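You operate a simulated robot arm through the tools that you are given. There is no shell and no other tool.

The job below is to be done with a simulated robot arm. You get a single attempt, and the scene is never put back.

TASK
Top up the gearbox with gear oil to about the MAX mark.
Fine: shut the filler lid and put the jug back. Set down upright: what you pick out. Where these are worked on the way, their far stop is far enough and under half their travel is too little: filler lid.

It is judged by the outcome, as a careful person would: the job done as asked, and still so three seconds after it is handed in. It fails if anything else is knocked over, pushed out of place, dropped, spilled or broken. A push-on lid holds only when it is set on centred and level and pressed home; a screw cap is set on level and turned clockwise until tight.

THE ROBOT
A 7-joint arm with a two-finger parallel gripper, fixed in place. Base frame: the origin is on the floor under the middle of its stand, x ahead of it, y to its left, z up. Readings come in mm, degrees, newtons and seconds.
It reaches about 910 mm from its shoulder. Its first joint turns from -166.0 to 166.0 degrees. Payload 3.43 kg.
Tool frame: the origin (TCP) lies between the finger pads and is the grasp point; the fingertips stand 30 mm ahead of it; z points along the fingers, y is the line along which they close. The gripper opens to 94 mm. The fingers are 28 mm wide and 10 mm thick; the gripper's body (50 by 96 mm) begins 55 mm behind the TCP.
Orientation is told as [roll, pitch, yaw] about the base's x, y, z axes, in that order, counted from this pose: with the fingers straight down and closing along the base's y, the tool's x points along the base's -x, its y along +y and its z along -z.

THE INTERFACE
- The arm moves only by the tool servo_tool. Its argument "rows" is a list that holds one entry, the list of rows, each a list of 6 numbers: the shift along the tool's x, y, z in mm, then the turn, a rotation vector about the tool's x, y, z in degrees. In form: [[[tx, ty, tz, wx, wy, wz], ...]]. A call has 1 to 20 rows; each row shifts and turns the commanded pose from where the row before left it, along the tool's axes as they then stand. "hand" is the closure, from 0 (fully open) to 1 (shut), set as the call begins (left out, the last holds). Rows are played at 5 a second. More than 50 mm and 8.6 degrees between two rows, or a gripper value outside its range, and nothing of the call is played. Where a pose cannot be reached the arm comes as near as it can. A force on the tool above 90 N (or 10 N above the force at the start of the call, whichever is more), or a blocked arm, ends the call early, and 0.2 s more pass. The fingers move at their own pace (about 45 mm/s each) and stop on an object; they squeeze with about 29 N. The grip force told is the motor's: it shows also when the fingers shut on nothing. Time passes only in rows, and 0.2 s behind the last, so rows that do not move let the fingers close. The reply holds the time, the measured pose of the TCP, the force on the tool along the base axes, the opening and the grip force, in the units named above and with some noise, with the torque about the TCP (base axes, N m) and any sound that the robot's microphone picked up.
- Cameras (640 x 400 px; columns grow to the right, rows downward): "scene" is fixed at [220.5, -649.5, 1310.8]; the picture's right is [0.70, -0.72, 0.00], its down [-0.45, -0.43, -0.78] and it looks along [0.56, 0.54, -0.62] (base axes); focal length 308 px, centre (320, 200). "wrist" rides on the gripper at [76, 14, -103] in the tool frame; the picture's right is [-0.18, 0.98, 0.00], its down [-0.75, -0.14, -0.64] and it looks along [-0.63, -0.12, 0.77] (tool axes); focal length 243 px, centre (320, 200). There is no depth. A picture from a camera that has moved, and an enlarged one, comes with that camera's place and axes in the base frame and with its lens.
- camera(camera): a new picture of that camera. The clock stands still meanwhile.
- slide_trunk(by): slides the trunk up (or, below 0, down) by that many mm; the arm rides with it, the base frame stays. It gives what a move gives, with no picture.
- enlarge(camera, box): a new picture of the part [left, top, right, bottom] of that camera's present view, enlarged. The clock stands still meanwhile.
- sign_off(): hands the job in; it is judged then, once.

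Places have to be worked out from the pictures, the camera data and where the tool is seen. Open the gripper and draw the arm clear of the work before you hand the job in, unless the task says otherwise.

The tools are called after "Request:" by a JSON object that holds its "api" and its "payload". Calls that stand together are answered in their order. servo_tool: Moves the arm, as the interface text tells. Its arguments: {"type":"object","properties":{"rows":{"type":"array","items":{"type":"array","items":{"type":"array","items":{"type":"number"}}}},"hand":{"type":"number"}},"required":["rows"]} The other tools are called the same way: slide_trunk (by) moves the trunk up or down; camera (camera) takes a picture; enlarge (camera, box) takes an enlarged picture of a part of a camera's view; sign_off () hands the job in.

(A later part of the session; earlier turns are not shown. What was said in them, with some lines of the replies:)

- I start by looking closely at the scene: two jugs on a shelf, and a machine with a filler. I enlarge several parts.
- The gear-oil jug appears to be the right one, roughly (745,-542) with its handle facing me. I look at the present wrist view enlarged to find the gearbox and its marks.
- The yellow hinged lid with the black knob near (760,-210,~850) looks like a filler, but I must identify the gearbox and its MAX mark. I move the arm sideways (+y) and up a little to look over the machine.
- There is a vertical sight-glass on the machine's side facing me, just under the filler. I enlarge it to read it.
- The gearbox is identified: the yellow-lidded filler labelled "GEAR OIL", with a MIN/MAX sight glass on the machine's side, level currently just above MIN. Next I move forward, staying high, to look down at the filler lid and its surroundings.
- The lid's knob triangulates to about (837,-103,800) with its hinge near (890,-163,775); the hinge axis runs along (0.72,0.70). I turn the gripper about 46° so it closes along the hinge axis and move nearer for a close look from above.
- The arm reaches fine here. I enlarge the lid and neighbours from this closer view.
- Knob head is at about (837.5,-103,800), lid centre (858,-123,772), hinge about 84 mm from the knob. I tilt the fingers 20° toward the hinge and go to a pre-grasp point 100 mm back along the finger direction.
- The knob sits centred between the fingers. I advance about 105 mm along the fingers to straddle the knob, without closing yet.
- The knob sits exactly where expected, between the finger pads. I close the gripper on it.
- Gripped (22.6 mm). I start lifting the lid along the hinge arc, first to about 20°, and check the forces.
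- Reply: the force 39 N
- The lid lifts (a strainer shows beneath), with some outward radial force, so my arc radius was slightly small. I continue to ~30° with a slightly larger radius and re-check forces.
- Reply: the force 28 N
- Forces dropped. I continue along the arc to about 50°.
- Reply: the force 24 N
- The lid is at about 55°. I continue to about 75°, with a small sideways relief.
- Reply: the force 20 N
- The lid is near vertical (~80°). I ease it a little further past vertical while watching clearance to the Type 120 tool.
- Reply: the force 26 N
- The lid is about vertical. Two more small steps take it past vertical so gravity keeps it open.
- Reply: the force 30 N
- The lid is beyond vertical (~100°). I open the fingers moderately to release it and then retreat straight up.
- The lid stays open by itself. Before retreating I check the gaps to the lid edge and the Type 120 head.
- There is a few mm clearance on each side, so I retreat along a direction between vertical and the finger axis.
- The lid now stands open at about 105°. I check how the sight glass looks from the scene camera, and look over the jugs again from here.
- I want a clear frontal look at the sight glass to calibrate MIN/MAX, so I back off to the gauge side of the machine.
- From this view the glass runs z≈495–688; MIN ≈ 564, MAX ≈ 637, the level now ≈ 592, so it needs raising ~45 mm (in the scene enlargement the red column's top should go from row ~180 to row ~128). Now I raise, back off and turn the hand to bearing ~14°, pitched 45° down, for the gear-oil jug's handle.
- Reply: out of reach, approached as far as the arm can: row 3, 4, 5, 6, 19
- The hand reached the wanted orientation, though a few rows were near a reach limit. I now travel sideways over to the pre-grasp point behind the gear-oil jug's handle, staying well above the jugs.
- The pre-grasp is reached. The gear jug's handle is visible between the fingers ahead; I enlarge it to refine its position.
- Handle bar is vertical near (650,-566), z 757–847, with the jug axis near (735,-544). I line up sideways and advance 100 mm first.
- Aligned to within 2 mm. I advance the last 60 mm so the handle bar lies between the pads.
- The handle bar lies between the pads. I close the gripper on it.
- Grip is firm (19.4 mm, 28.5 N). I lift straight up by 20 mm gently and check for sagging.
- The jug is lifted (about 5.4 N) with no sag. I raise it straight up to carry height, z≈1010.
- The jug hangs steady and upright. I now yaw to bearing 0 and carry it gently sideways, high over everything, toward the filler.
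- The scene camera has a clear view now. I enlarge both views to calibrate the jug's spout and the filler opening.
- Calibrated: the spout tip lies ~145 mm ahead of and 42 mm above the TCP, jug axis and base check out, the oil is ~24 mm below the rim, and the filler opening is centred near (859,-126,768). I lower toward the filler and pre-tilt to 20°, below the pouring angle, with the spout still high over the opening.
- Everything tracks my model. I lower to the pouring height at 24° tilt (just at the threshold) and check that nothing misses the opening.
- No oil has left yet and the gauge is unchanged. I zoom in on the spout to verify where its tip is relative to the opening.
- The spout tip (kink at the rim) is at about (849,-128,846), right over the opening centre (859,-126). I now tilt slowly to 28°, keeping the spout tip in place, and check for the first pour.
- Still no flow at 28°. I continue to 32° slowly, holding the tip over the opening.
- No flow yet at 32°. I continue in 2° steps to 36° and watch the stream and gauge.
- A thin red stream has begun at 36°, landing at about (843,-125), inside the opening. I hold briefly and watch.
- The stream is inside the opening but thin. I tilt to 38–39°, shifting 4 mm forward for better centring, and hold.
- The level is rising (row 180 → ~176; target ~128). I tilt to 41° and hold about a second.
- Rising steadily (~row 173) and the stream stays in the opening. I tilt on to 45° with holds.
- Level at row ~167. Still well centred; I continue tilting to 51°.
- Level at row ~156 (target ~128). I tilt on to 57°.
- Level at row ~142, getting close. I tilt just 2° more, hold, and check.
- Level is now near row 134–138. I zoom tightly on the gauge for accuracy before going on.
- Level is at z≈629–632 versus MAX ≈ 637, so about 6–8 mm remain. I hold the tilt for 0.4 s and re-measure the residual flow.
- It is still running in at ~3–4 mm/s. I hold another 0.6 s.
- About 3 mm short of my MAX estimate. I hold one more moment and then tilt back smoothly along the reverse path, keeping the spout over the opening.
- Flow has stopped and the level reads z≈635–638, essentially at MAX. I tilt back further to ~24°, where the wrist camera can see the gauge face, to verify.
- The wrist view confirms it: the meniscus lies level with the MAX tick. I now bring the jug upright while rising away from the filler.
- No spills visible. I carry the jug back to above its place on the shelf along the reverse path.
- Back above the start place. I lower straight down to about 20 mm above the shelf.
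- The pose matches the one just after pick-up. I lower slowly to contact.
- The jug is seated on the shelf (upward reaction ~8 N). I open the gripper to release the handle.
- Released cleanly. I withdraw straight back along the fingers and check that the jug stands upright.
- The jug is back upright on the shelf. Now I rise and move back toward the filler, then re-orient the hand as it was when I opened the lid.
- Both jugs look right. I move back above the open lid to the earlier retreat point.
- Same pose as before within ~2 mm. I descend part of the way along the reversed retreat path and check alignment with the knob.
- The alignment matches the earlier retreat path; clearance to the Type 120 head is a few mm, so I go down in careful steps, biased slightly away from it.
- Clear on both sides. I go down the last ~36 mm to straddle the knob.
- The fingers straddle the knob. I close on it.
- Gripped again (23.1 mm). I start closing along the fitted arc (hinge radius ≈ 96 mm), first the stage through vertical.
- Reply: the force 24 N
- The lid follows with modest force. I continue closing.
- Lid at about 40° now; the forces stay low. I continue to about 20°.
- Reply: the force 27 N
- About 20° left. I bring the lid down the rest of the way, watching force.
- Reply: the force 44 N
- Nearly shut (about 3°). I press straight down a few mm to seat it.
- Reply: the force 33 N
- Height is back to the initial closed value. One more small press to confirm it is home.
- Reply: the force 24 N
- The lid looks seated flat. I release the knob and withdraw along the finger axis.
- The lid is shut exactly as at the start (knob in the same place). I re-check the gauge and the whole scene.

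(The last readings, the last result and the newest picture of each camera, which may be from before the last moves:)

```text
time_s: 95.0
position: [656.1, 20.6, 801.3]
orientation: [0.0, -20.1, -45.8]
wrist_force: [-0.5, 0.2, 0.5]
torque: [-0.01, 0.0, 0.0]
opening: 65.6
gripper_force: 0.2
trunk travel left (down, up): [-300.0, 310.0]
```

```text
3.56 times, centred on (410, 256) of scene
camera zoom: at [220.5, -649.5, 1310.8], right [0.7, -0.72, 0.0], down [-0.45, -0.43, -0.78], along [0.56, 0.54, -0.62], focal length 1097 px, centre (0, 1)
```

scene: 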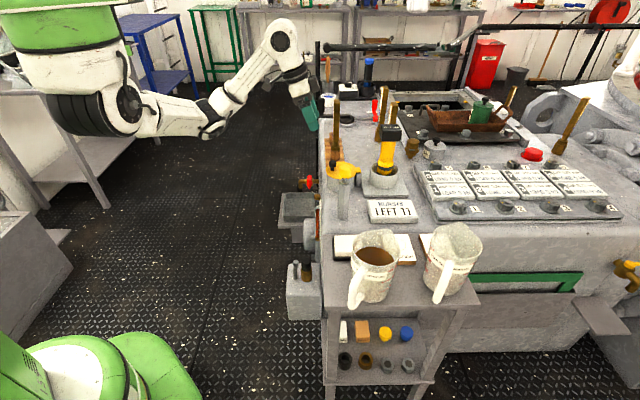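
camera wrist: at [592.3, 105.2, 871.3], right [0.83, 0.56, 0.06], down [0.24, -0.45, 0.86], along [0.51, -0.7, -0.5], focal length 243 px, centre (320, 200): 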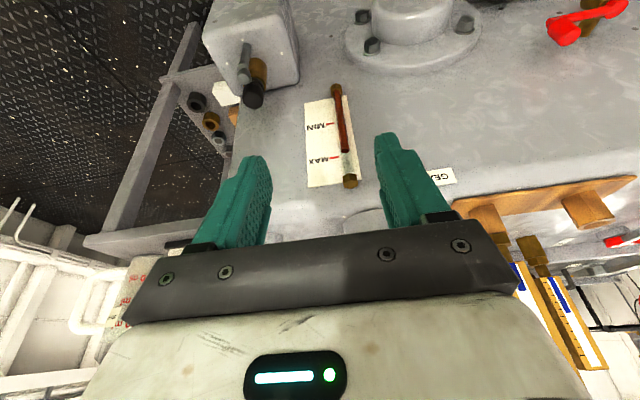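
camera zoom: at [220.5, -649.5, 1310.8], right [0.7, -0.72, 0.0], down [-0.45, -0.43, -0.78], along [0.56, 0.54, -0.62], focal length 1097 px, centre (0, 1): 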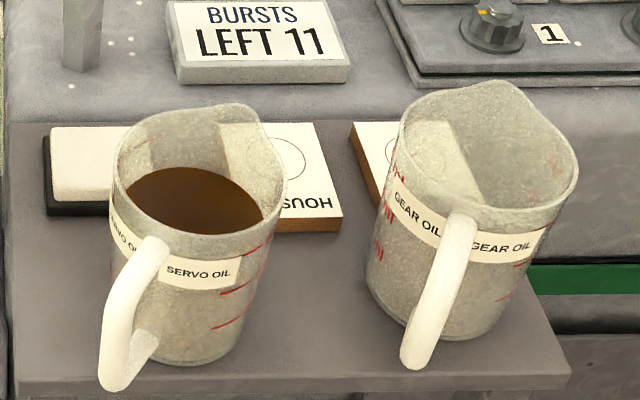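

The gauge reads within ~2–3 mm of the MAX tick (≈97% of the MIN–MAX span after correcting parallax), the jug stands in its place and the lid is shut. I open the gripper fully and raise the arm clear.

Request:
{"api": "servo_tool", "payload": {"rows": [[[-13.7, 0, -37.6, 0, 0, 0], [-13.7, 0, -37.6, 0, 0, 0], [-13.7, 0, -37.6, 0, 0, 0], [-13.7, 0, -37.6, 0, 0, 0], [-13.7, 0, -37.6, 0, 0, 0], [0, 0, 0, 0, 0, 0], [0, 0, 0, 0, 0, 0]]], "hand": 0}}

Request:
{"api": "camera", "payload": {"camera": "scene"}}

```text
time_s: 96.6
position: [654.7, 18.6, 1000.6]
orientation: [-0.1, -20.1, -45.8]
wrist_force: [0.9, 0.5, 0.8]
torque: [-0.03, -0.02, 0.0]
opening: 93.9
gripper_force: 0.0
trunk travel left (down, up): [-300.0, 310.0]
```

```text
taken
```

scene: 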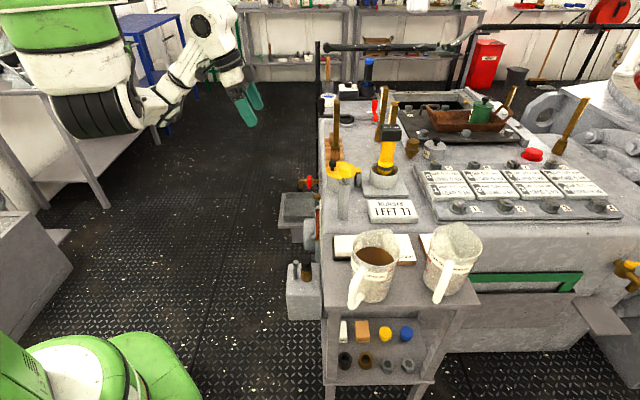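

The arm is clear with the gripper open, the lid is shut, and the gear-oil jug is upright in its place. The gearbox is filled to about MAX and nothing else was disturbed, so I hand the job in.

Request:
{"api": "sign_off", "payload": {}}

```text
The job is handed in.
```

I topped up the gearbox with gear oil to about the MAX mark. By my last reading the level is 2–3 mm below the MAX tick, about 97% of the way from MIN to MAX.

- **Filler lid:** it is shut, with the knob back exactly where it was at the start.
- **Gear-oil jug:** it is back in its place on the shelf, standing upright.
- **Surroundings:** I saw no spills, and nothing else looked moved or knocked over in the final picture.

The gripper is open and the arm is clear of the machine. The job is handed in; no verdict came back.
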